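You operate a simulated robot arm through the tools that you are given. There is no shell and no other tool.

Carry out the task below with a simulated robot arm. There is one attempt and no reset: what you move stays moved.

JOB
Rinse both soapy propellers in the white tray and stand them on the peg rack.

It is judged by the outcome, as a careful person would: the job done as asked, and still so three seconds after it is handed in. It fails if anything else is knocked over, pushed out of place, dropped, spilled or broken.

ROBOT AND FRAMES
A 6-joint arm with a two-finger gripper, fixed in place. Base frame: the origin is at the foot of the arm, x ahead of it, y to its left, z up; the work surface is at about z = 0.864. Lengths are in m, angles in degrees, forces in N, time in s.
With the tool pointing down near the work surface it reaches from about 0.14 to 0.68 m from the base axis. Its first joint turns from -66.0 to 66.0 degrees. Payload 2.45 kg.
Tool frame: the origin (TCP) lies between the finger pads and is the grasp point; the fingertips stand 0.03 m ahead of it; z points along the fingers, y is the line along which they close. Largest opening 0.106 m; the body of the gripper starts 0.079 m behind the TCP.
Orientation is that of the tool frame in the base frame, as [roll, pitch, yaw] about the fixed x, y, z axes, in that order (R = Rz(yaw) Ry(pitch) Rx(roll)). With the fingers straight down and closing along the base's y, the tool's x points along the base's -x, its y along +y and its z along -z.

CONTROLS
- The arm moves only by the tool send_rows. Its argument "series" is a list of rows, each a list of 7 numbers: the opening, from 0 (shut) to 1 (fully open), then the shift along the tool's x, y, z in m, then the turn, a rotation vector about the tool's x, y, z in degrees. In form: [[hand, dx, dy, dz, rx, ry, rz], ...]. A call has 1 to 20 rows; each row shifts and turns the commanded pose from where the row before left it, along the tool's axes as they then stand. A row lasts 0.2 s, in which the tool goes at most 0.05 m and 8.6 degrees; a call with a longer step from one row to the next is refused whole, and so is a gripper value outside its range. A pose out of reach is approached as far as the arm can. The call stops where the force on the tool passes 40 N (or 10 N more than at its start, if that is more) or the arm is blocked; 0.2 s more then pass. The fingers move at their own pace (about 0.153 m/s each) and stop on an object; they squeeze with about 25 N. The grip force told is the motor's: it shows also when the fingers shut on nothing. Time passes only in rows, and 0.2 s behind the last, so rows that do not move let the fingers close. It gives the time, the measured TCP pose, the force on the tool (base axes), the opening and the grip force at its end, in the units of the frame above (readings bear some noise), with the torque about the TCP (base axes, N m) and any sound that the robot's microphone picked up.
- Cameras (640 x 400 px; columns grow to the right, rows downward): "scene" is fixed at [0.0486, 0.4091, 1.3788]; the picture's right is [-0.82, -0.57, 0.00], its down [-0.39, 0.57, -0.72] and it looks along [0.41, -0.60, -0.69] (base axes); focal length 290 px, centre (320, 200). "wrist" rides on the gripper at [0.076, -0.002, -0.106] in the tool frame; the picture's right is [0.02, 1.00, 0.00], its down [-0.78, 0.02, -0.62] and it looks along [-0.62, 0.01, 0.78] (tool axes); focal length 247 px, centre (320, 200). There is no depth. A picture from a camera that has moved, and an enlarged one, comes with that camera's place and axes in the base frame and with its lens. The place of the scene camera against the robot may be out by one fixed shift of up to 0.025 m in any direction.
- capture(camera): a new picture of that camera. The clock stands still meanwhile.
- inspect(camera, box): a new picture of the part [left, top, right, bottom] of that camera's present view, enlarged. The clock stands still meanwhile.
- close_job(): hands the job in; it is judged then, once.

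Places have to be worked out from the pictures, the camera data and where the tool is seen. Open the gripper and draw the arm clear of the work before you hand the job in, unless the task says otherwise.

The tools are called after "Request:" as name(argument=value, ...) on one line, values as JSON. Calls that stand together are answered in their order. send_rows: Moves the arm, as the interface text tells. Its arguments: {"type":"object","properties":{"series":{"type":"array","items":{"type":"array","items":{"type":"number"}}}},"required":["series"]} The other tools are called the same way: capture (camera) takes a picture; inspect (camera, box) takes an enlarged picture of a part of a camera's view; close_job () hands the job in.

At the start:

```text
clock: 0.0
ee_pos: [0.3135, 0.0306, 1.141]
orientation: [179.9, 0.1, 180.0]
contact_force: [-0.6, 0.1, -0.6]
moment: [0.01, -0.01, -0.02]
finger_gap: 0.1061
finger_force: 0.1
```

scene: 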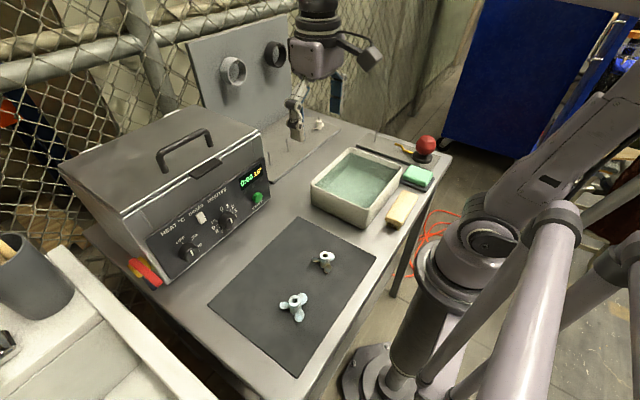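
wrist: 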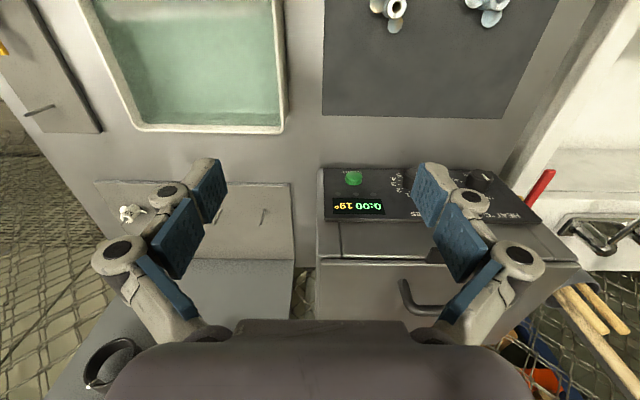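

I start by taking enlarged views of the propellers, the tray and the peg rack to see what there is before moving anything.

Request:
inspect(camera="scene", box=[240, 220, 380, 340])

Request:
inspect(camera="scene", box=[250, 80, 460, 220])

Request:
inspect(camera="wrist", box=[0, 0, 320, 240])

Request:
inspect(camera="wrist", box=[320, 0, 560, 130])

```text
3.33 times, centred on (310, 280) of scene
camera zoom: at [0.0486, 0.4091, 1.3788], right [-0.82, -0.57, 0.0], down [-0.39, 0.57, -0.72], along [0.41, -0.6, -0.69], focal length 965 px, centre (353, -67)
```

zoom: 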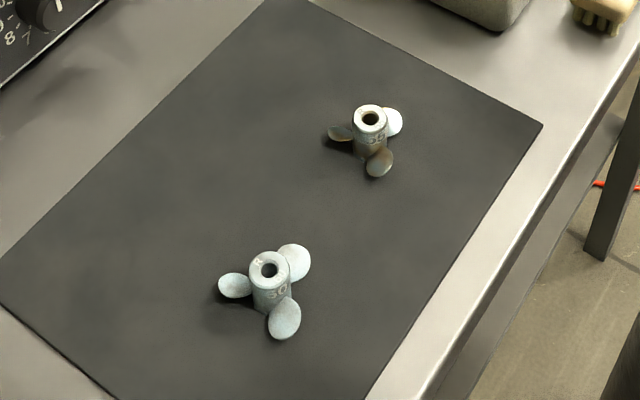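

```text
2.86 times, centred on (355, 150) of scene
camera zoom: at [0.0486, 0.4091, 1.3788], right [-0.82, -0.57, 0.0], down [-0.39, 0.57, -0.72], along [0.41, -0.6, -0.69], focal length 827 px, centre (220, 343)
```

zoom: 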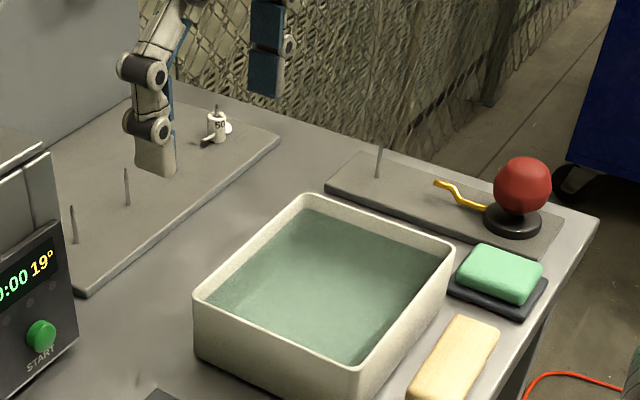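

```text
1.67 times, centred on (160, 120) of wrist
camera zoom: at [0.2393, 0.0288, 1.2486], right [-0.02, 1.0, 0.0], down [0.78, 0.02, 0.62], along [0.62, 0.01, -0.78], focal length 412 px, centre (587, 333)
```

zoom: 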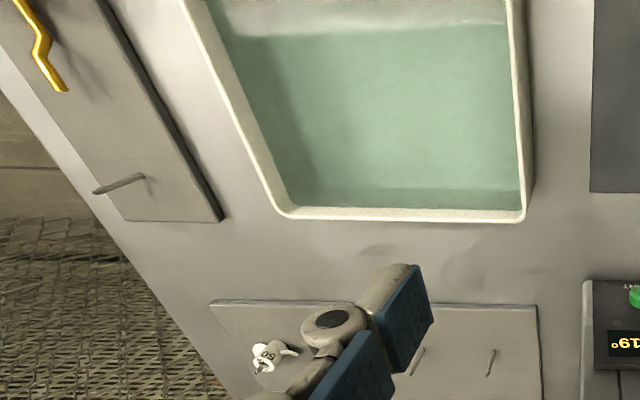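

```text
2.67 times, centred on (440, 65) of wrist
camera zoom: at [0.2393, 0.0288, 1.2486], right [-0.02, 1.0, 0.0], down [0.78, 0.02, 0.62], along [0.62, 0.01, -0.78], focal length 659 px, centre (0, 560)
```

zoom: 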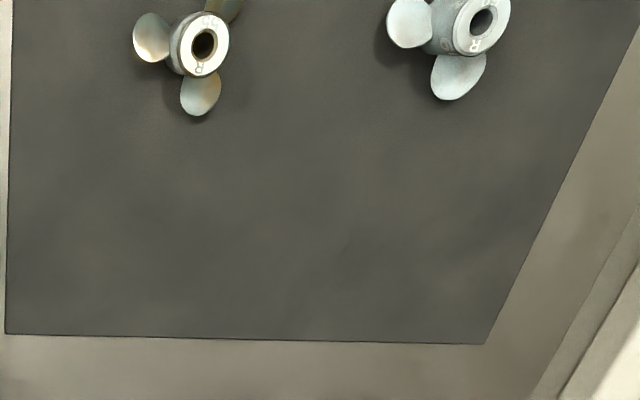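

The rack seems to be the larger board at the back, with about four pegs in a row near x≈0.545 and one carrying a "50" propeller. The soapy ones lie near (0.24, 0.114) and (0.23, 0.23). I move the hand above the mat, staying high, so the wrist camera can see both propellers and the scene camera gets a clear view of the rack.

Request:
send_rows(series=[[1, 0.028, 0.035, 0, 0, 0, 0], [1, 0.028, 0.035, 0, 0, 0, 0], [1, 0.028, 0.035, 0, 0, 0, 0], [1, 0.028, 0.035, 0, 0, 0, 0], [1, 0, 0, 0, 0, 0, 0]])

Request:
capture(camera="wrist")

Request:
inspect(camera="scene", box=[250, 80, 460, 220])

```text
clock: 1.2
ee_pos: [0.201, 0.1716, 1.1397]
orientation: [179.9, 0.1, 179.9]
contact_force: [-0.3, 0.0, 0.0]
moment: [-0.01, -0.04, 0.02]
finger_gap: 0.106
finger_force: 0.0
```

```text
taken
camera wrist: at [0.126, 0.1692, 1.2472], right [-0.02, 1.0, 0.0], down [0.78, 0.02, 0.62], along [0.62, 0.01, -0.78], focal length 247 px, centre (320, 200)
```

wrist: 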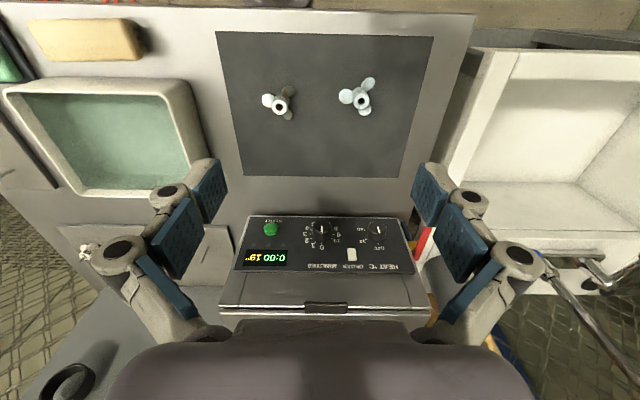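

```text
2.86 times, centred on (355, 150) of scene
camera zoom: at [0.0486, 0.4091, 1.3788], right [-0.82, -0.57, 0.0], down [-0.39, 0.57, -0.72], along [0.41, -0.6, -0.69], focal length 827 px, centre (220, 343)
```

zoom: 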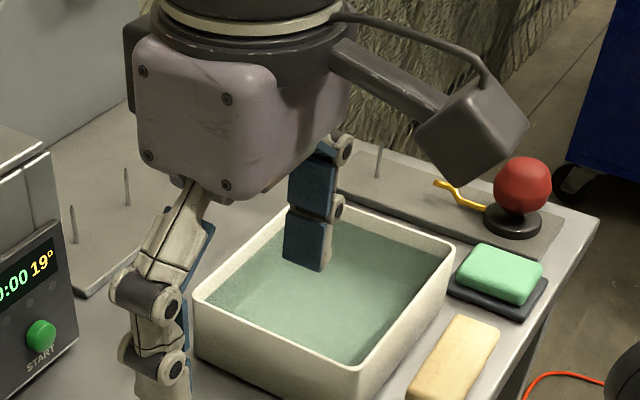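

I zoom in on the propellers in the wrist view to read their shape and orientation.

Request:
inspect(camera="wrist", box=[250, 65, 390, 135])

Request:
inspect(camera="wrist", box=[60, 150, 300, 300])

Request:
inspect(camera="wrist", box=[0, 0, 220, 140])

```text
4.57 times, centred on (320, 100) of wrist
camera zoom: at [0.126, 0.1692, 1.2472], right [-0.02, 1.0, 0.0], down [0.78, 0.02, 0.62], along [0.62, 0.01, -0.78], focal length 1129 px, centre (320, 657)
```

zoom: 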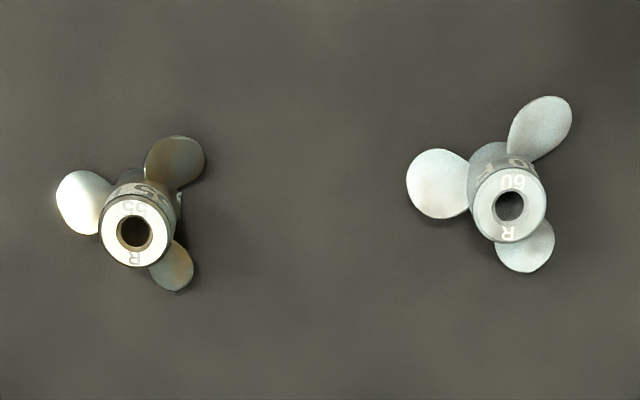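

```text
2.67 times, centred on (180, 225) of wrist
camera zoom: at [0.126, 0.1692, 1.2472], right [-0.02, 1.0, 0.0], down [0.78, 0.02, 0.62], along [0.62, 0.01, -0.78], focal length 659 px, centre (693, 133)
```

zoom: 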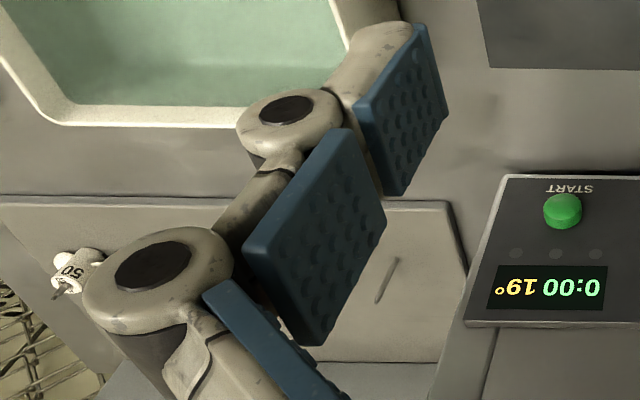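

```text
2.86 times, centred on (110, 70) of wrist
camera zoom: at [0.126, 0.1692, 1.2472], right [-0.02, 1.0, 0.0], down [0.78, 0.02, 0.62], along [0.62, 0.01, -0.78], focal length 706 px, centre (920, 571)
```

zoom: 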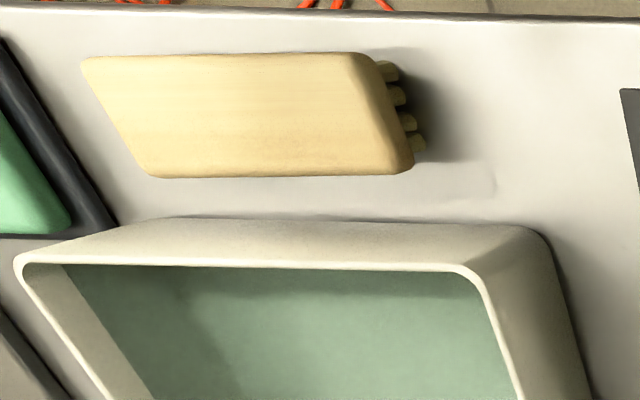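

The propellers on the mat are marked "55 R" and "60 R", and the one already racked is a "50". I look more closely at their side profile in the scene view.

Request:
inspect(camera="scene", box=[270, 280, 320, 330])

Request:
inspect(camera="scene", box=[300, 240, 350, 280])

Request:
inspect(camera="wrist", box=[330, 70, 390, 120])

Request:
inspect(camera="wrist", box=[250, 70, 310, 120])

```text
8.00 times, centred on (295, 305) of scene
camera zoom: at [0.0486, 0.4091, 1.3788], right [-0.82, -0.57, 0.0], down [-0.39, 0.57, -0.72], along [0.41, -0.6, -0.69], focal length 2316 px, centre (520, -640)
```

zoom: 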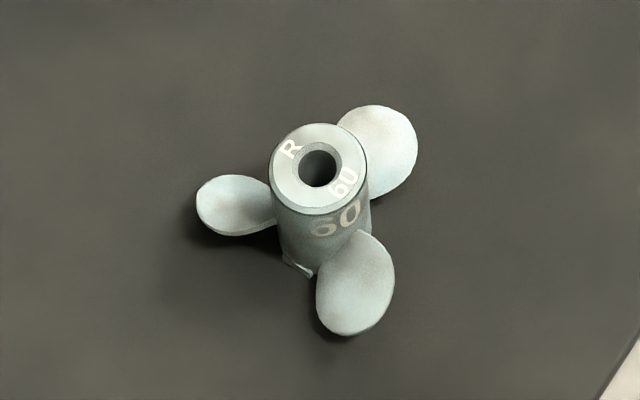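

```text
10.00 times, centred on (325, 260) of scene
camera zoom: at [0.0486, 0.4091, 1.3788], right [-0.82, -0.57, 0.0], down [-0.39, 0.57, -0.72], along [0.41, -0.6, -0.69], focal length 2896 px, centre (270, -400)
```

zoom: 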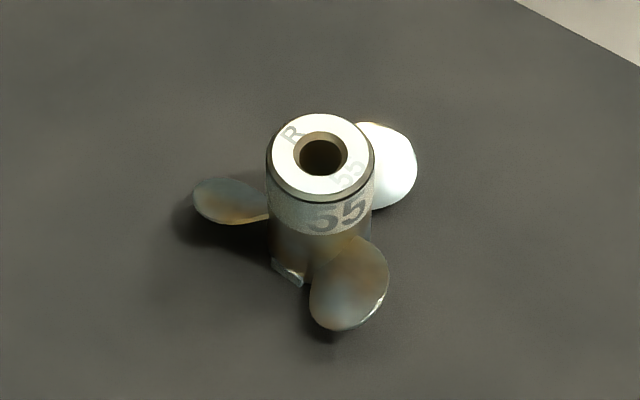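

```text
8.00 times, centred on (360, 95) of wrist
camera zoom: at [0.126, 0.1692, 1.2472], right [-0.02, 1.0, 0.0], down [0.78, 0.02, 0.62], along [0.62, 0.01, -0.78], focal length 1976 px, centre (0, 1040)
```

zoom: 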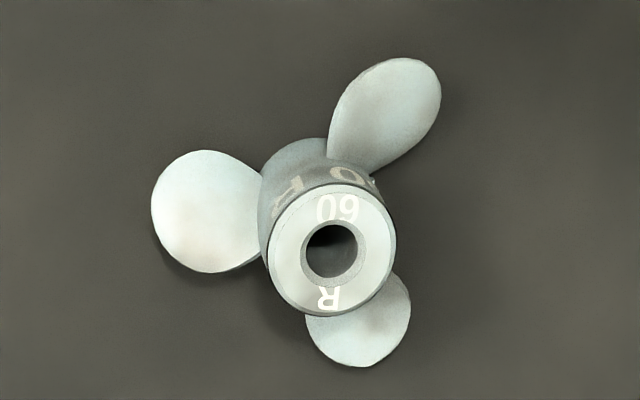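

```text
8.00 times, centred on (280, 95) of wrist
camera zoom: at [0.126, 0.1692, 1.2472], right [-0.02, 1.0, 0.0], down [0.78, 0.02, 0.62], along [0.62, 0.01, -0.78], focal length 1976 px, centre (640, 1040)
```

zoom: 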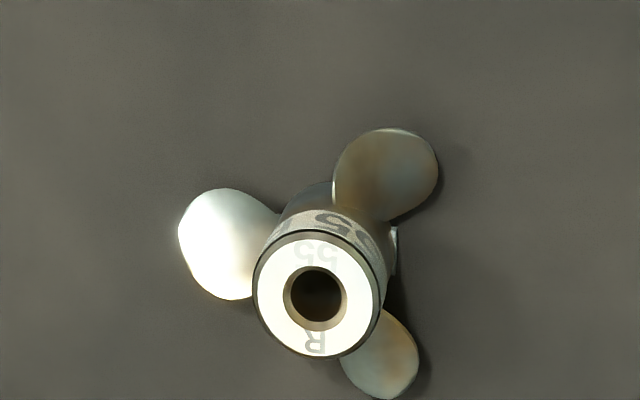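

Both hubs measure roughly 22 mm wide and 29 mm tall, with the top about 10 mm clear of the blades, so I can grip there from above. Next I go over the rack, still high, to survey the pegs.

Request:
send_rows(series=[[1, 0, -0.042, 0, 0, 0, 0], [1, 0, -0.042, 0, 0, 0, 0], [1, 0, -0.042, 0, 0, 0, 0], [1, 0, -0.042, 0, 0, 0, 0], [1, 0, -0.042, 0, 0, 0, 0], [1, 0, -0.042, 0, 0, 0, 0], [1, 0, -0.042, 0, 0, 0, 0], [1, -0.044, 0, 0, 0, 0, 0], [1, -0.044, 0, 0, 0, 0, 0], [1, -0.044, 0, 0, 0, 0, 0], [1, -0.044, 0, 0, 0, 0, 0], [1, -0.044, 0, 0, 0, 0, 0], [1, 0, 0, 0, 0, 0, 0]])

Request:
capture(camera="wrist")

Request:
capture(camera="scene")

```text
clock: 4.0
ee_pos: [0.4213, -0.1231, 1.1397]
orientation: [179.8, 0.1, 179.9]
contact_force: [-0.2, 0.4, -1.0]
moment: [0.01, 0.0, 0.03]
finger_gap: 0.1061
finger_force: 0.0
```

```text
taken
camera wrist: at [0.3457, -0.1251, 1.2479], right [-0.02, 1.0, 0.0], down [0.78, 0.02, 0.62], along [0.62, 0.01, -0.78], focal length 247 px, centre (320, 200)
```

wrist: 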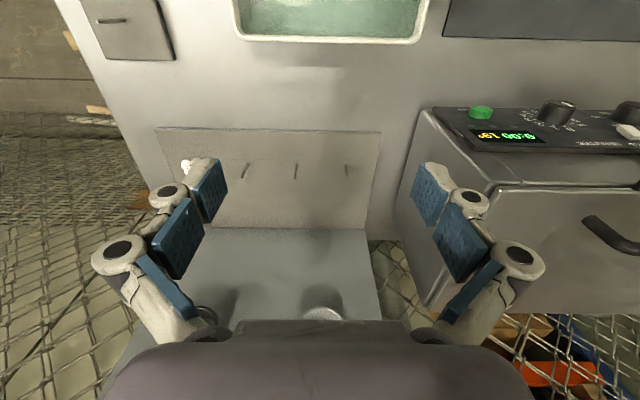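

```text
taken
```

scene: 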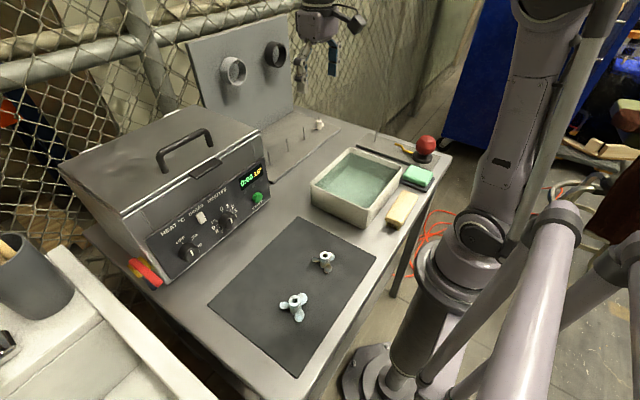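

Now the rack shows three free pegs plus the one holding the 50. I zoom in on it from both cameras.

Request:
inspect(camera="wrist", box=[150, 110, 390, 240])

Request:
inspect(camera="scene", box=[255, 100, 345, 190])

Request:
inspect(camera="scene", box=[300, 120, 460, 230])

Request:
inspect(camera="wrist", box=[60, 0, 440, 70])

```text
2.67 times, centred on (270, 175) of wrist
camera zoom: at [0.3457, -0.1251, 1.2479], right [-0.02, 1.0, 0.0], down [0.78, 0.02, 0.62], along [0.62, 0.01, -0.78], focal length 659 px, centre (453, 267)
```

zoom: 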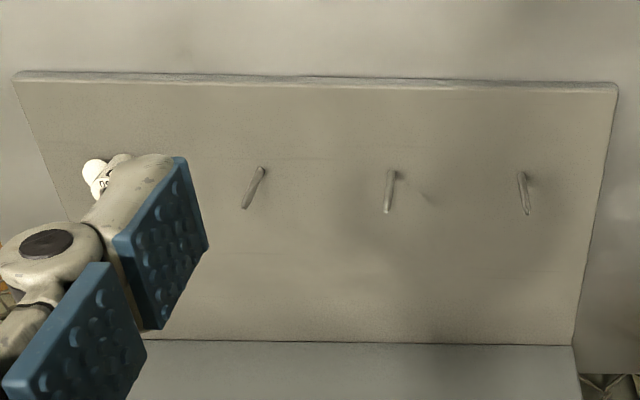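

```text
4.44 times, centred on (300, 145) of scene
camera zoom: at [0.0487, 0.4091, 1.3788], right [-0.82, -0.57, 0.0], down [-0.39, 0.57, -0.72], along [0.41, -0.6, -0.69], focal length 1287 px, centre (409, 444)
```

zoom: 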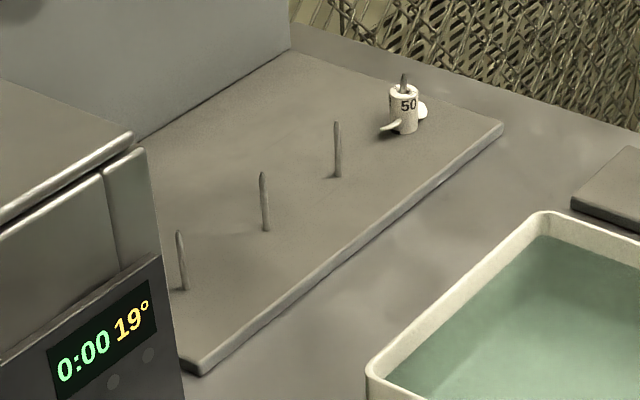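

```text
3.64 times, centred on (380, 175) of scene
camera zoom: at [0.0487, 0.4091, 1.3788], right [-0.82, -0.57, 0.0], down [-0.39, 0.57, -0.72], along [0.41, -0.6, -0.69], focal length 1053 px, centre (102, 291)
```

zoom: 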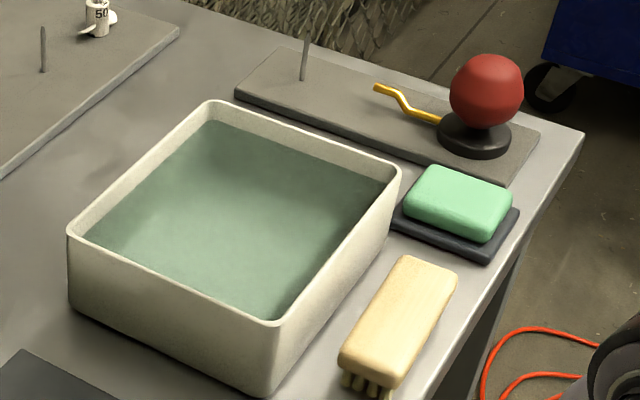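

```text
1.68 times, centred on (250, 35) of wrist
camera zoom: at [0.3457, -0.1251, 1.2479], right [-0.02, 1.0, 0.0], down [0.78, 0.02, 0.62], along [0.62, 0.01, -0.78], focal length 416 px, centre (438, 478)
```

zoom: 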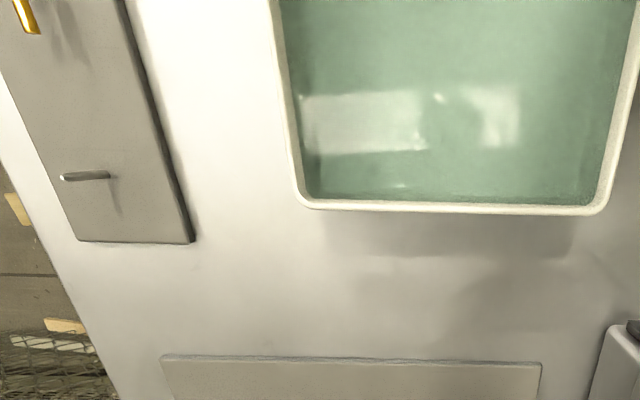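

The rack pegs come out near x≈0.562, at y≈-0.245, -0.162 and -0.078, about 45 mm tall; I'll use the two next to the 50. The tray spans roughly x 0.22–0.38 and y -0.216 to -0.02, with its rim at about z 0.928. I return above the 55 propeller and come down to a check height.

Request:
send_rows(series=[[1, 0.026, 0.0337, 0, 0, 0, 0], [1, 0.026, 0.0337, 0, 0, 0, 0], [1, 0.026, 0.0337, 0, 0, 0, 0], [1, 0.026, 0.0337, 0, 0, 0, 0], [1, 0.026, 0.0337, 0, 0, 0, 0], [1, 0.026, 0.0337, 0, 0, 0, 0], [1, 0.025, 0.0337, 0, 0, 0, 0], [1, 0, 0, 0.0375, 0, 0, 0], [1, 0, 0, 0.0375, 0, 0, 0], [1, 0, 0, 0.0375, 0, 0, 0], [1, 0, 0, 0.0275, 0, 0, 0], [1, 0, 0, 0, 0, 0, 0]])

Request:
capture(camera="wrist")

Request:
inspect(camera="scene", box=[240, 160, 400, 300])

```text
clock: 6.6
ee_pos: [0.2422, 0.1128, 1.0024]
orientation: [179.9, 0.2, 179.9]
contact_force: [0.4, -0.7, -0.1]
moment: [-0.01, 0.0, -0.02]
finger_gap: 0.1058
finger_force: 0.1
```

```text
taken
camera wrist: at [0.1671, 0.1111, 1.1094], right [-0.02, 1.0, 0.0], down [0.78, 0.02, 0.62], along [0.62, 0.01, -0.78], focal length 247 px, centre (320, 200)
```

wrist: 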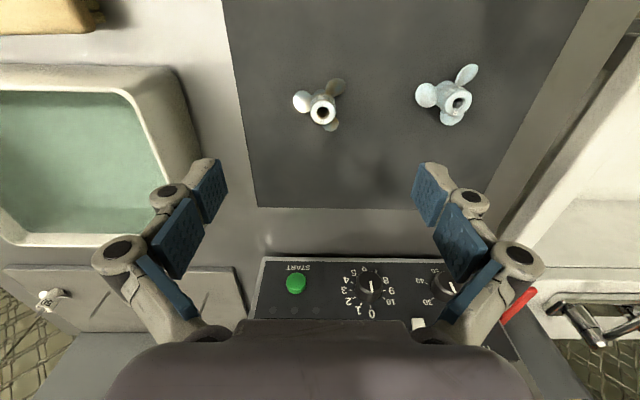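

```text
2.86 times, centred on (320, 230) of scene
camera zoom: at [0.0486, 0.4091, 1.3788], right [-0.82, -0.57, 0.0], down [-0.39, 0.57, -0.72], along [0.41, -0.6, -0.69], focal length 827 px, centre (320, 114)
```

zoom: 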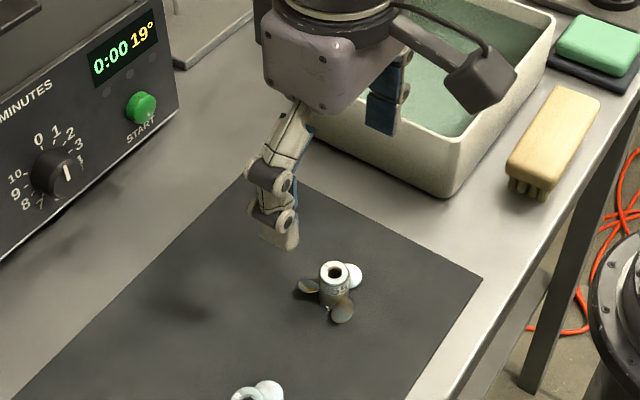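

The 55 lies almost straight below the hand. I zoom in to measure its exact offset from the grip line.

Request:
inspect(camera="wrist", box=[280, 70, 360, 140])

Request:
inspect(camera="wrist", box=[0, 50, 240, 260])

```text
5.71 times, centred on (320, 105) of wrist
camera zoom: at [0.1671, 0.1111, 1.1094], right [-0.02, 1.0, 0.0], down [0.78, 0.02, 0.62], along [0.62, 0.01, -0.78], focal length 1411 px, centre (320, 743)
```

zoom: 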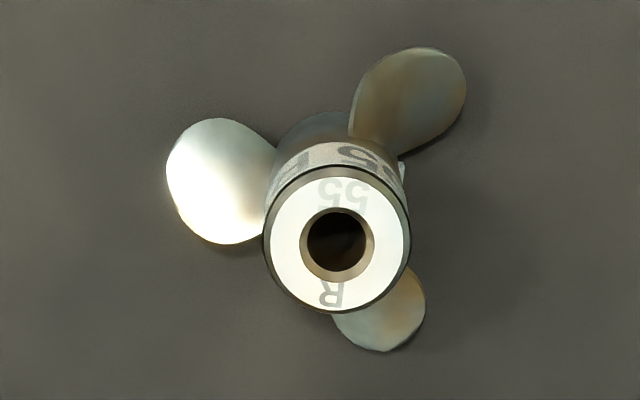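

```text
1.90 times, centred on (120, 155) of wrist
camera zoom: at [0.1671, 0.1111, 1.1094], right [-0.02, 1.0, 0.0], down [0.78, 0.02, 0.62], along [0.62, 0.01, -0.78], focal length 470 px, centre (701, 286)
```

zoom: 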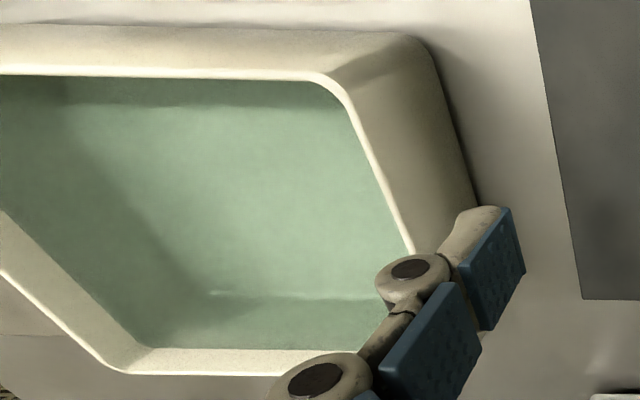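

The hub centre is at about (0.241, 0.114) with its top at z≈0.895. I narrow the hand a little, centre it and lower until the tips sit about 10 mm below the hub top, then check before closing.

Request:
send_rows(series=[[0.7, 0.001, 0.0015, 0.02, 0, 0, 0], [0.7, 0, 0, 0.02, 0, 0, 0], [0.7, 0, 0, 0.02, 0, 0, 0], [0.7, 0, 0, 0.015, 0, 0, 0], [0.7, 0, 0, 0.01, 0, 0, 0], [0.7, 0, 0, 0, 0, 0, 0]])

Request:
capture(camera="wrist")

Request:
inspect(camera="scene", box=[280, 210, 360, 290])

```text
clock: 8.0
ee_pos: [0.2412, 0.1154, 0.9169]
orientation: [179.9, 0.0, 179.9]
contact_force: [-1.0, -0.6, 0.3]
moment: [0.03, 0.02, -0.01]
finger_gap: 0.0744
finger_force: 0.1
```

```text
taken
camera wrist: at [0.1653, 0.1131, 1.0239], right [-0.02, 1.0, 0.0], down [0.78, 0.02, 0.62], along [0.62, 0.01, -0.78], focal length 247 px, centre (320, 200)
```

wrist: 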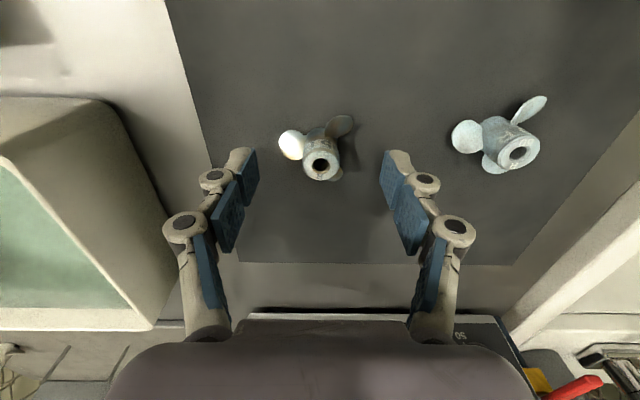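

```text
5.00 times, centred on (320, 250) of scene
camera zoom: at [0.0486, 0.4091, 1.3788], right [-0.82, -0.57, 0.0], down [-0.39, 0.57, -0.72], along [0.41, -0.6, -0.69], focal length 1448 px, centre (320, -50)
```

zoom: 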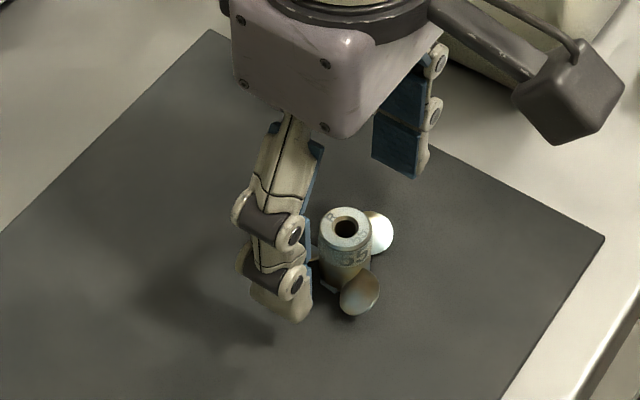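

The hub sits midway between the tips and the tips look clear of the blades. I close the hand to grip.

Request:
send_rows(series=[[0.4, 0, 0, 0, 0, 0, 0], [0.25, 0, 0, 0, 0, 0, 0], [0.1, 0, 0, 0, 0, 0, 0], [0, 0, 0, 0, 0, 0, 0], [0, 0, 0, 0, 0, 0, 0]])

Request:
inspect(camera="wrist", box=[240, 100, 400, 220])

Request:
inspect(camera="scene", box=[280, 210, 360, 290])

```text
clock: 9.2
ee_pos: [0.2409, 0.1159, 0.9183]
orientation: [179.9, 0.2, -180.0]
contact_force: [-0.8, 3.8, 11.3]
moment: [0.12, 0.14, -0.02]
finger_gap: 0.02
finger_force: 24.6
```

```text
3.33 times, centred on (320, 160) of wrist
camera zoom: at [0.1654, 0.1133, 1.0242], right [-0.02, 1.0, 0.0], down [0.78, 0.02, 0.62], along [0.62, 0.02, -0.78], focal length 823 px, centre (320, 333)
```

zoom: 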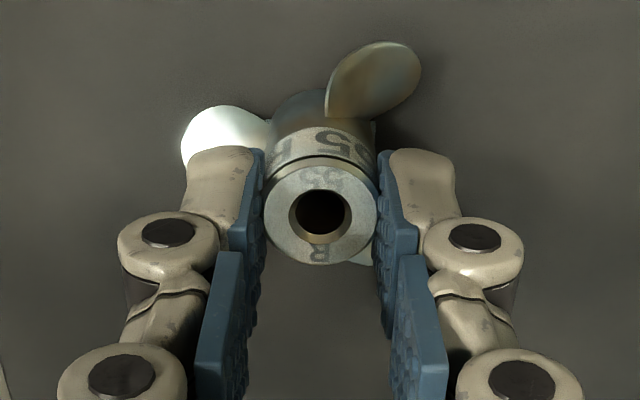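

```text
5.00 times, centred on (320, 250) of scene
camera zoom: at [0.0485, 0.4092, 1.3788], right [-0.82, -0.57, 0.0], down [-0.39, 0.57, -0.72], along [0.41, -0.6, -0.69], focal length 1448 px, centre (320, -50)
```

zoom: 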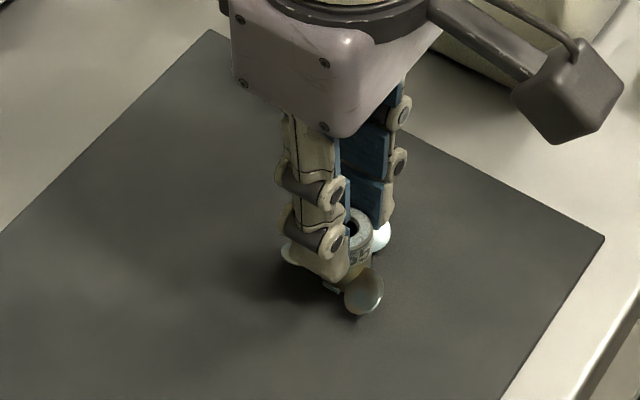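

The grip has closed on the hub at a 20 mm gap with about 25 N. I lift gently to check that it holds straight.

Request:
send_rows(series=[[0, 0, 0, -0.005, 0, 0, 0], [0, 0, 0, -0.01, 0, 0, 0], [0, 0, 0, -0.02, 0, 0, 0], [0, 0, 0, -0.03, 0, 0, 0], [0, 0, 0, -0.03, 0, 0, 0], [0, 0, 0, 0, 0, 0, 0]])

Request:
inspect(camera="wrist", box=[240, 100, 400, 220])

Request:
inspect(camera="scene", box=[280, 160, 380, 260])

```text
clock: 10.6
ee_pos: [0.2396, 0.1145, 1.012]
orientation: [179.9, 0.2, -179.9]
contact_force: [-0.8, -0.1, 0.3]
moment: [0.02, 0.02, 0.0]
finger_gap: 0.0
finger_force: 25.3
```

```text
3.33 times, centred on (320, 160) of wrist
camera zoom: at [0.1643, 0.112, 1.1195], right [-0.02, 1.0, 0.0], down [0.78, 0.02, 0.62], along [0.62, 0.01, -0.78], focal length 823 px, centre (320, 333)
```

zoom: 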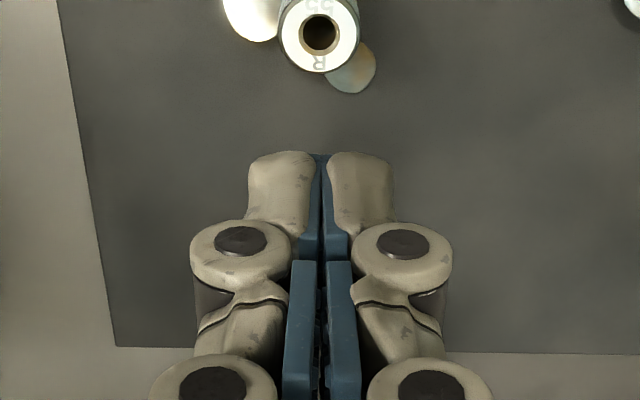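

```text
4.00 times, centred on (330, 210) of scene
camera zoom: at [0.0486, 0.4091, 1.3788], right [-0.82, -0.57, 0.0], down [-0.39, 0.57, -0.72], along [0.41, -0.6, -0.69], focal length 1158 px, centre (280, 160)
```

zoom: 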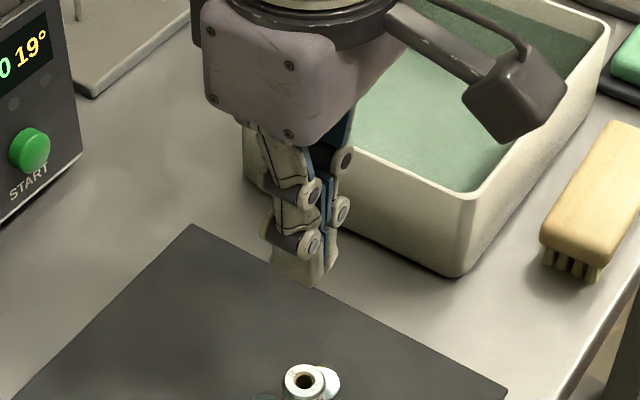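

The grip slipped off without a drop: the tips held only the top few millimetres of the slippery hub. I open the hand and check that the propeller is still upright and where it stands.

Request:
send_rows(series=[[0.7, 0, 0, 0, 0, 0, 0], [0.7, 0.04, 0, 0, 0, 0, 0], [0.7, 0.03, 0, 0, 0, 0, 0], [0.7, 0, 0, 0, 0, 0, 0]])

Request:
capture(camera="wrist")

Request:
inspect(camera="scene", box=[300, 240, 350, 280])

```text
clock: 11.6
ee_pos: [0.1696, 0.1138, 1.0133]
orientation: [179.8, 0.1, -180.0]
contact_force: [0.3, 0.4, -0.1]
moment: [-0.03, 0.04, 0.0]
finger_gap: 0.0739
finger_force: 0.1
```

```text
taken
camera wrist: at [0.0948, 0.1118, 1.1195], right [-0.02, 1.0, 0.0], down [0.78, 0.02, 0.62], along [0.62, 0.01, -0.78], focal length 247 px, centre (320, 200)
```

wrist: 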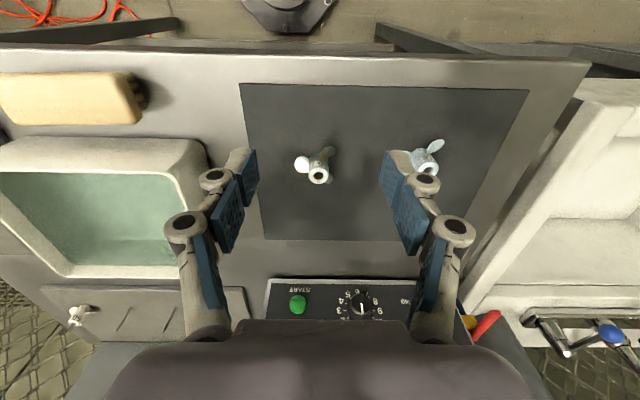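

```text
10.00 times, centred on (325, 260) of scene
camera zoom: at [0.0486, 0.4091, 1.3788], right [-0.82, -0.57, 0.0], down [-0.39, 0.57, -0.72], along [0.41, -0.6, -0.69], focal length 2896 px, centre (270, -400)
```

zoom: 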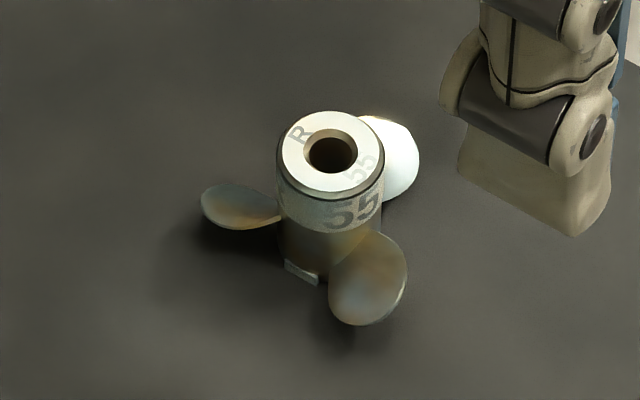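

It is upright and barely shifted. I zoom in with the wrist camera for the hub's profile and exact place before a deeper grip.

Request:
inspect(camera="wrist", box=[290, 140, 350, 190])

Request:
inspect(camera="wrist", box=[400, 130, 460, 180])

```text
8.00 times, centred on (320, 165) of wrist
camera zoom: at [0.0948, 0.1118, 1.1195], right [-0.02, 1.0, 0.0], down [0.78, 0.02, 0.62], along [0.62, 0.01, -0.78], focal length 1976 px, centre (320, 480)
```

zoom: 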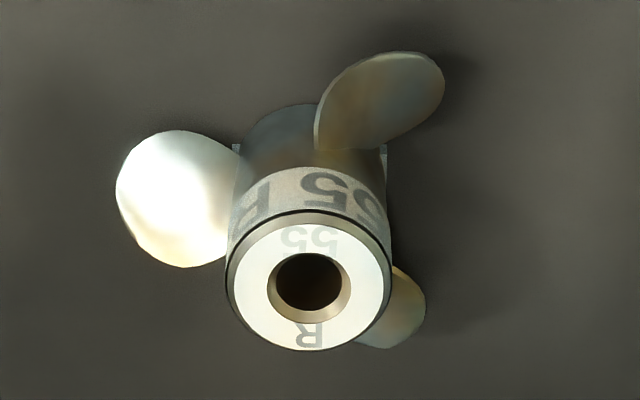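

```text
8.00 times, centred on (430, 155) of wrist
camera zoom: at [0.0948, 0.1118, 1.1195], right [-0.02, 1.0, 0.0], down [0.78, 0.02, 0.62], along [0.62, 0.01, -0.78], focal length 1976 px, centre (-560, 560)
```

zoom: 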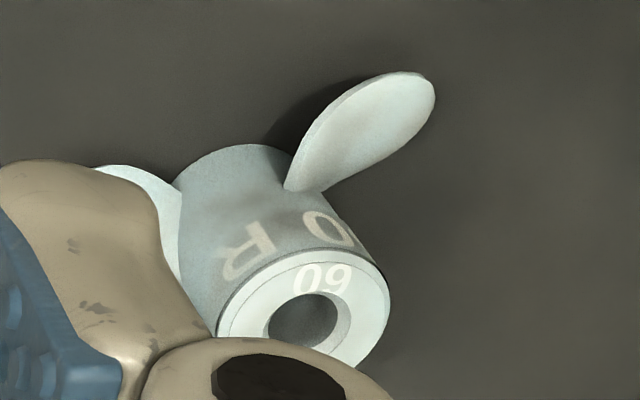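

The hub narrows slightly below its labelled band and the blade roots start about 15 mm below the top, so I can go about 5 mm deeper. I return over it, lower to TCP z≈0.9125, and look again before closing.

Request:
send_rows(series=[[0.7, -0.035, -0.001, 0, 0, 0, 0], [0.7, -0.035, -0.0005, 0, 0, 0, 0], [0.7, 0, 0, 0.03, 0, 0, 0], [0.7, 0, 0, 0.03, 0, 0, 0], [0.7, 0, 0, 0.02, 0, 0, 0], [0.7, 0, 0, 0.01, 0, 0, 0], [0.7, 0, 0, 0.01, 0, 0, 0], [0.7, 0, 0, 0, 0, 0, 0]])

Request:
inspect(camera="wrist", box=[220, 100, 420, 225])

```text
clock: 13.4
ee_pos: [0.2396, 0.1138, 0.9113]
orientation: [180.0, 0.1, 180.0]
contact_force: [0.0, -0.4, -0.4]
moment: [-0.01, 0.02, 0.02]
finger_gap: 0.0742
finger_force: 0.1
```

```text
3.20 times, centred on (320, 162) of wrist
camera zoom: at [0.1646, 0.112, 1.0179], right [-0.02, 1.0, 0.0], down [0.78, 0.02, 0.62], along [0.62, 0.01, -0.78], focal length 790 px, centre (320, 320)
```

zoom: 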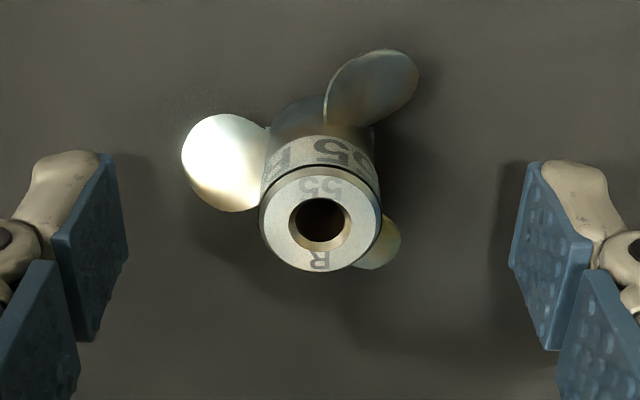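

The hub is centred between the tips in both directions, with about 12 mm of overlap. I close.

Request:
send_rows(series=[[0.4, 0, 0, 0, 0, 0, 0], [0.25, 0, 0, 0, 0, 0, 0], [0.15, 0, 0, 0, 0, 0, 0], [0, 0, 0, 0, 0, 0, 0], [0, 0, 0, 0, 0, 0, 0]])

Request:
inspect(camera="wrist", box=[240, 100, 400, 220])

Request:
inspect(camera="scene", box=[295, 230, 355, 280])

```text
clock: 14.6
ee_pos: [0.2401, 0.1146, 0.9104]
orientation: [179.8, 0.2, 179.9]
contact_force: [0.3, -1.9, 3.3]
moment: [-0.07, 0.0, 0.01]
finger_gap: 0.0199
finger_force: 25.0
```

```text
3.33 times, centred on (320, 160) of wrist
camera zoom: at [0.1647, 0.1119, 1.0181], right [-0.02, 1.0, 0.0], down [0.78, 0.02, 0.62], along [0.62, 0.01, -0.78], focal length 823 px, centre (320, 333)
```

zoom: 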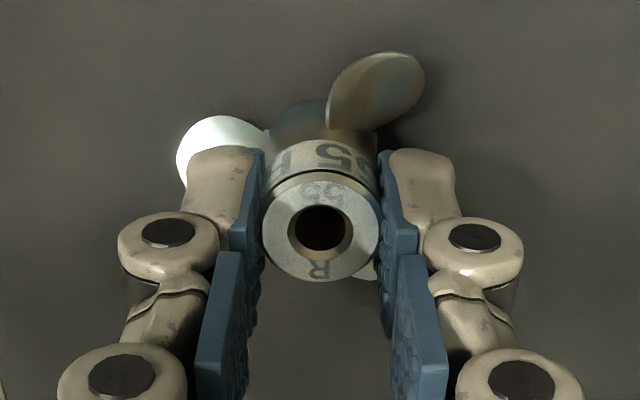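

```text
8.00 times, centred on (325, 255) of scene
camera zoom: at [0.0486, 0.4091, 1.3788], right [-0.82, -0.57, 0.0], down [-0.39, 0.57, -0.72], along [0.41, -0.6, -0.69], focal length 2316 px, centre (280, -240)
```

zoom: 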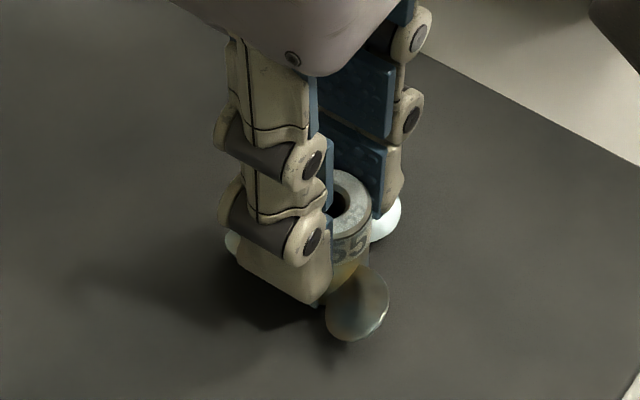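

The gap is again 20 mm, with much less vertical load this time. I lift very gently in small steps and check.

Request:
send_rows(series=[[0, 0, 0, -0.002, 0, 0, 0], [0, 0, 0, -0.002, 0, 0, 0], [0, 0, 0, -0.002, 0, 0, 0], [0, 0, 0, 0, 0, 0, 0]])

Request:
inspect(camera="wrist", box=[240, 100, 400, 220])

Request:
inspect(camera="scene", box=[295, 230, 355, 280])

```text
clock: 15.6
ee_pos: [0.2406, 0.1141, 0.9183]
orientation: [179.9, 0.1, 180.0]
contact_force: [-0.9, -0.3, -1.3]
moment: [0.02, 0.01, 0.03]
finger_gap: 0.0203
finger_force: 24.9
```

```text
3.33 times, centred on (320, 160) of wrist
camera zoom: at [0.1654, 0.1112, 1.0245], right [-0.02, 1.0, 0.0], down [0.78, 0.02, 0.62], along [0.62, 0.01, -0.78], focal length 823 px, centre (320, 333)
```

zoom: 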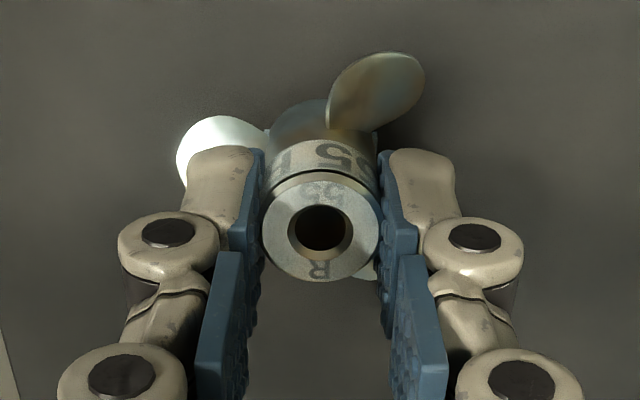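

```text
8.00 times, centred on (325, 255) of scene
camera zoom: at [0.0486, 0.4091, 1.3788], right [-0.82, -0.57, 0.0], down [-0.39, 0.57, -0.72], along [0.41, -0.6, -0.69], focal length 2316 px, centre (280, -240)
```

zoom: 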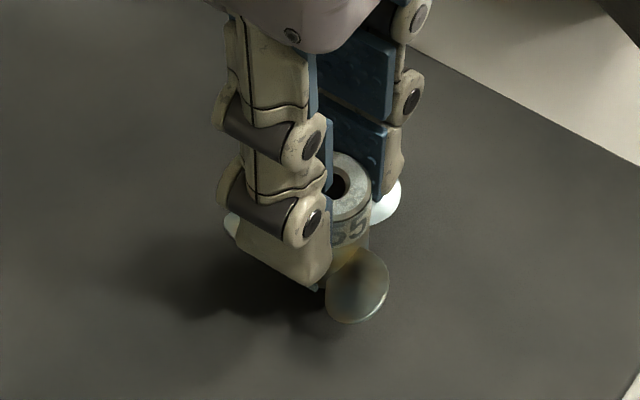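

The propeller has come up with the hand, unmoved in the grip. I continue to lift slowly.

Request:
send_rows(series=[[0, 0, 0, -0.003, 0, 0, 0], [0, 0, 0, -0.005, 0, 0, 0], [0, 0, 0, -0.007, 0, 0, 0], [0, 0, 0, -0.01, 0, 0, 0], [0, 0, 0, -0.01, 0, 0, 0], [0, 0, 0, -0.01, 0, 0, 0], [0, 0, 0, -0.01, 0, 0, 0], [0, 0, 0, -0.01, 0, 0, 0], [0, 0, 0, -0.005, 0, 0, 0], [0, 0, 0, 0, 0, 0, 0], [0, 0, 0, 0, 0, 0, 0]])

Request:
inspect(camera="wrist", box=[240, 100, 400, 220])

Request:
inspect(camera="scene", box=[280, 170, 360, 250])

```text
clock: 18.0
ee_pos: [0.2398, 0.1135, 0.9891]
orientation: [179.9, 0.1, 179.9]
contact_force: [-0.1, -1.1, -1.3]
moment: [0.01, -0.01, 0.01]
finger_gap: 0.02
finger_force: 24.6
```

```text
3.33 times, centred on (320, 160) of wrist
camera zoom: at [0.1653, 0.1111, 1.096], right [-0.02, 1.0, 0.0], down [0.78, 0.02, 0.62], along [0.62, 0.01, -0.78], focal length 823 px, centre (320, 333)
```

zoom: 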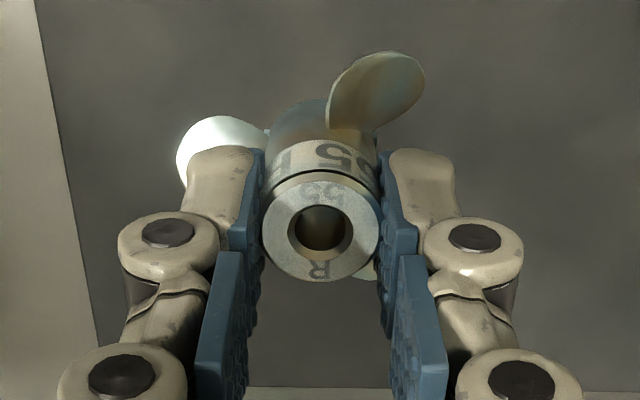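

```text
5.00 times, centred on (320, 210) of scene
camera zoom: at [0.0486, 0.4091, 1.3788], right [-0.82, -0.57, 0.0], down [-0.39, 0.57, -0.72], along [0.41, -0.6, -0.69], focal length 1448 px, centre (320, 150)
```

zoom: 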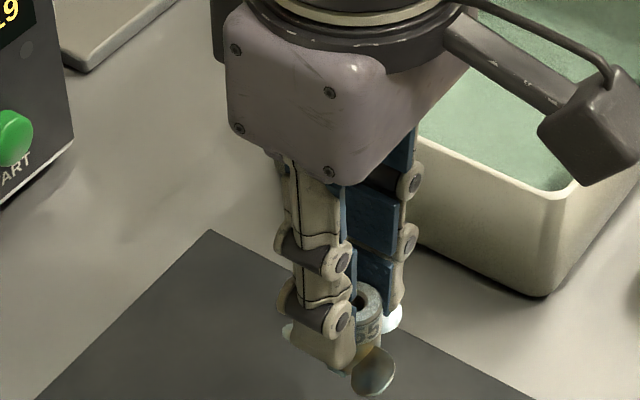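

It holds steadily. I raise a little more and carry it slowly over the middle of the tray, around (0.297, -0.118).

Request:
send_rows(series=[[0, 0, 0, -0.01, 0, 0, 0], [0, 0, 0, -0.015, 0, 0, 0], [0, -0.002, -0.01, 0, 0, 0, 0], [0, -0.005, -0.018, 0, 0, 0, 0], [0, -0.005, -0.021, 0, 0, 0, 0], [0, -0.005, -0.021, 0, 0, 0, 0], [0, -0.005, -0.021, 0, 0, 0, 0], [0, -0.005, -0.021, 0, 0, 0, 0], [0, -0.005, -0.021, 0, 0, 0, 0], [0, -0.005, -0.021, 0, 0, 0, 0], [0, -0.005, -0.021, 0, 0, 0, 0], [0, -0.005, -0.021, 0, 0, 0, 0], [0, -0.005, -0.018, 0, 0, 0, 0], [0, -0.005, -0.0175, 0, 0, 0, 0], [0, 0, 0, 0, 0, 0, 0]])

Request:
capture(camera="wrist")

Request:
inspect(camera="scene", box=[290, 110, 430, 230])

```text
clock: 21.2
ee_pos: [0.2972, -0.1194, 1.0121]
orientation: [179.9, 0.1, 180.0]
contact_force: [0.1, -0.1, -1.1]
moment: [-0.02, 0.06, 0.01]
finger_gap: 0.0202
finger_force: 25.2
```

```text
taken
camera wrist: at [0.2217, -0.1208, 1.1189], right [-0.02, 1.0, 0.0], down [0.78, 0.02, 0.62], along [0.62, 0.01, -0.78], focal length 247 px, centre (320, 200)
```

wrist: 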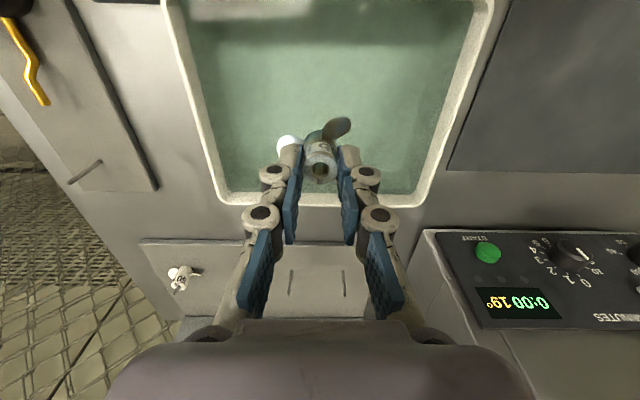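

```text
3.33 times, centred on (360, 170) of scene
camera zoom: at [0.0486, 0.4091, 1.3788], right [-0.82, -0.57, 0.0], down [-0.39, 0.57, -0.72], along [0.41, -0.6, -0.69], focal length 965 px, centre (187, 300)
```

zoom: 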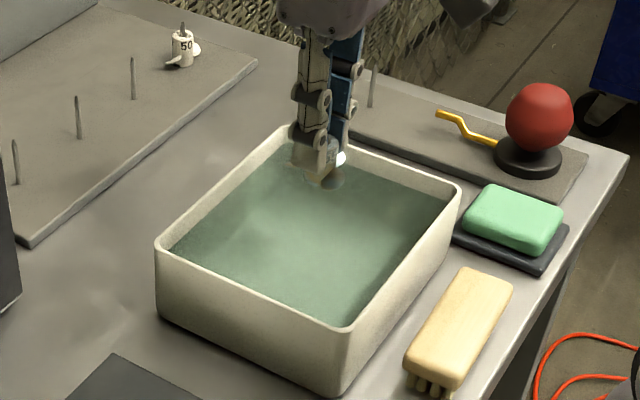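

The propeller is above the middle of the tray. I lower it slowly into the water and check the level against the hub.

Request:
send_rows(series=[[0, 0, 0, 0.01, 0, 0, 0], [0, 0, 0, 0.015, 0, 0, 0], [0, 0, 0, 0.015, 0, 0, 0], [0, 0, 0, 0.012, 0, 0, 0], [0, 0, 0, 0.01, 0, 0, 0], [0, 0, 0, 0.01, 0, 0, 0], [0, 0, 0, 0.01, 0, 0, 0], [0, 0, 0, 0, 0, 0, 0]])

Request:
inspect(camera="wrist", box=[220, 80, 420, 230])

Request:
inspect(camera="scene", box=[310, 130, 410, 230])

```text
clock: 23.0
ee_pos: [0.2981, -0.1198, 0.9315]
orientation: [179.9, 0.1, -179.9]
contact_force: [0.3, 0.2, -1.7]
moment: [0.02, -0.01, -0.03]
finger_gap: 0.0201
finger_force: 24.6
```

```text
2.67 times, centred on (320, 155) of wrist
camera zoom: at [0.2233, -0.1212, 1.0374], right [-0.02, 1.0, 0.0], down [0.78, 0.02, 0.62], along [0.62, 0.01, -0.78], focal length 659 px, centre (320, 320)
```

zoom: 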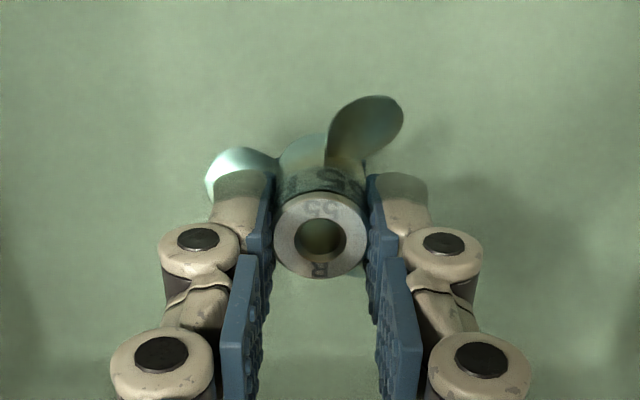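

```text
4.00 times, centred on (360, 180) of scene
camera zoom: at [0.0486, 0.4091, 1.3788], right [-0.82, -0.57, 0.0], down [-0.39, 0.57, -0.72], along [0.41, -0.6, -0.69], focal length 1158 px, centre (160, 280)
```

zoom: 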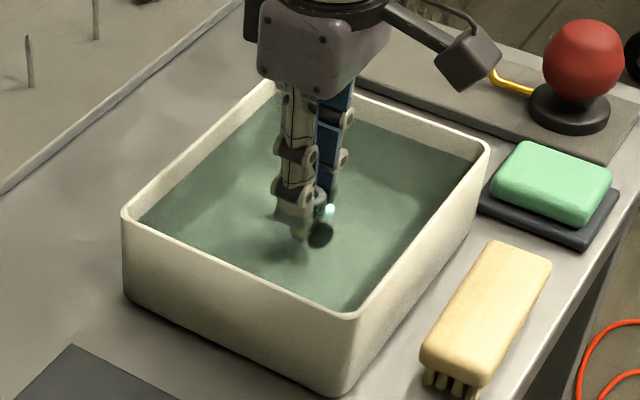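

The waterline is about 5 mm below the hub's top face. I lower about 12 mm more in small steps, watching the force for the tray floor.

Request:
send_rows(series=[[0, 0, 0, 0.004, 0, 0, 0], [0, 0, 0, 0.004, 0, 0, 0], [0, 0, 0, 0.003, 0, 0, 0], [0, 0, 0, 0, 0, 0, 0]])

Request:
inspect(camera="wrist", box=[220, 80, 420, 230])

Request:
inspect(camera="scene", box=[340, 155, 390, 205])

```text
clock: 24.0
ee_pos: [0.2982, -0.1182, 0.92]
orientation: [179.9, 0.1, -180.0]
contact_force: [-0.3, 0.1, -0.9]
moment: [-0.02, 0.02, -0.01]
finger_gap: 0.0203
finger_force: 24.8
```

```text
2.67 times, centred on (320, 155) of wrist
camera zoom: at [0.2228, -0.1202, 1.0271], right [-0.02, 1.0, 0.0], down [0.78, 0.02, 0.62], along [0.62, 0.01, -0.78], focal length 659 px, centre (320, 320)
```

zoom: 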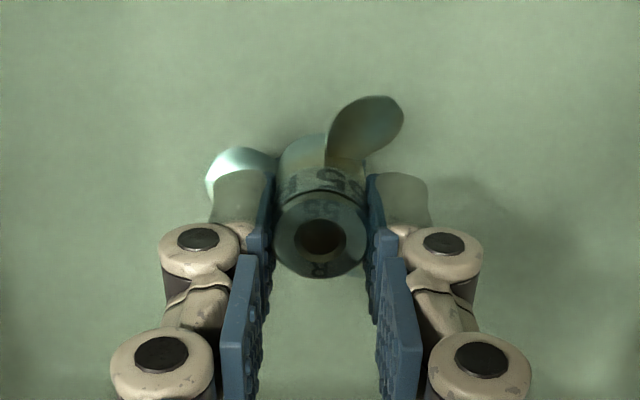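

```text
8.00 times, centred on (365, 180) of scene
camera zoom: at [0.0486, 0.4091, 1.3788], right [-0.82, -0.57, 0.0], down [-0.39, 0.57, -0.72], along [0.41, -0.6, -0.69], focal length 2316 px, centre (-40, 360)
```

zoom: 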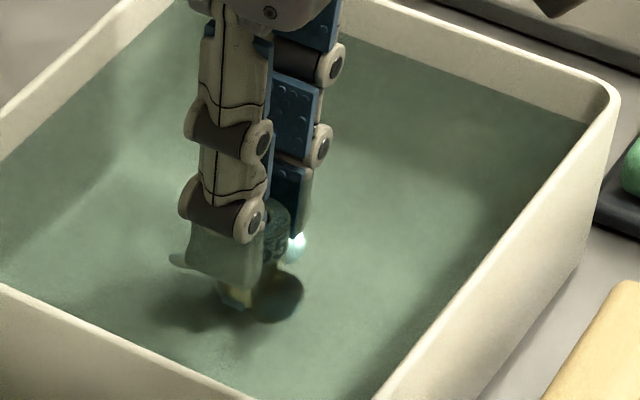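

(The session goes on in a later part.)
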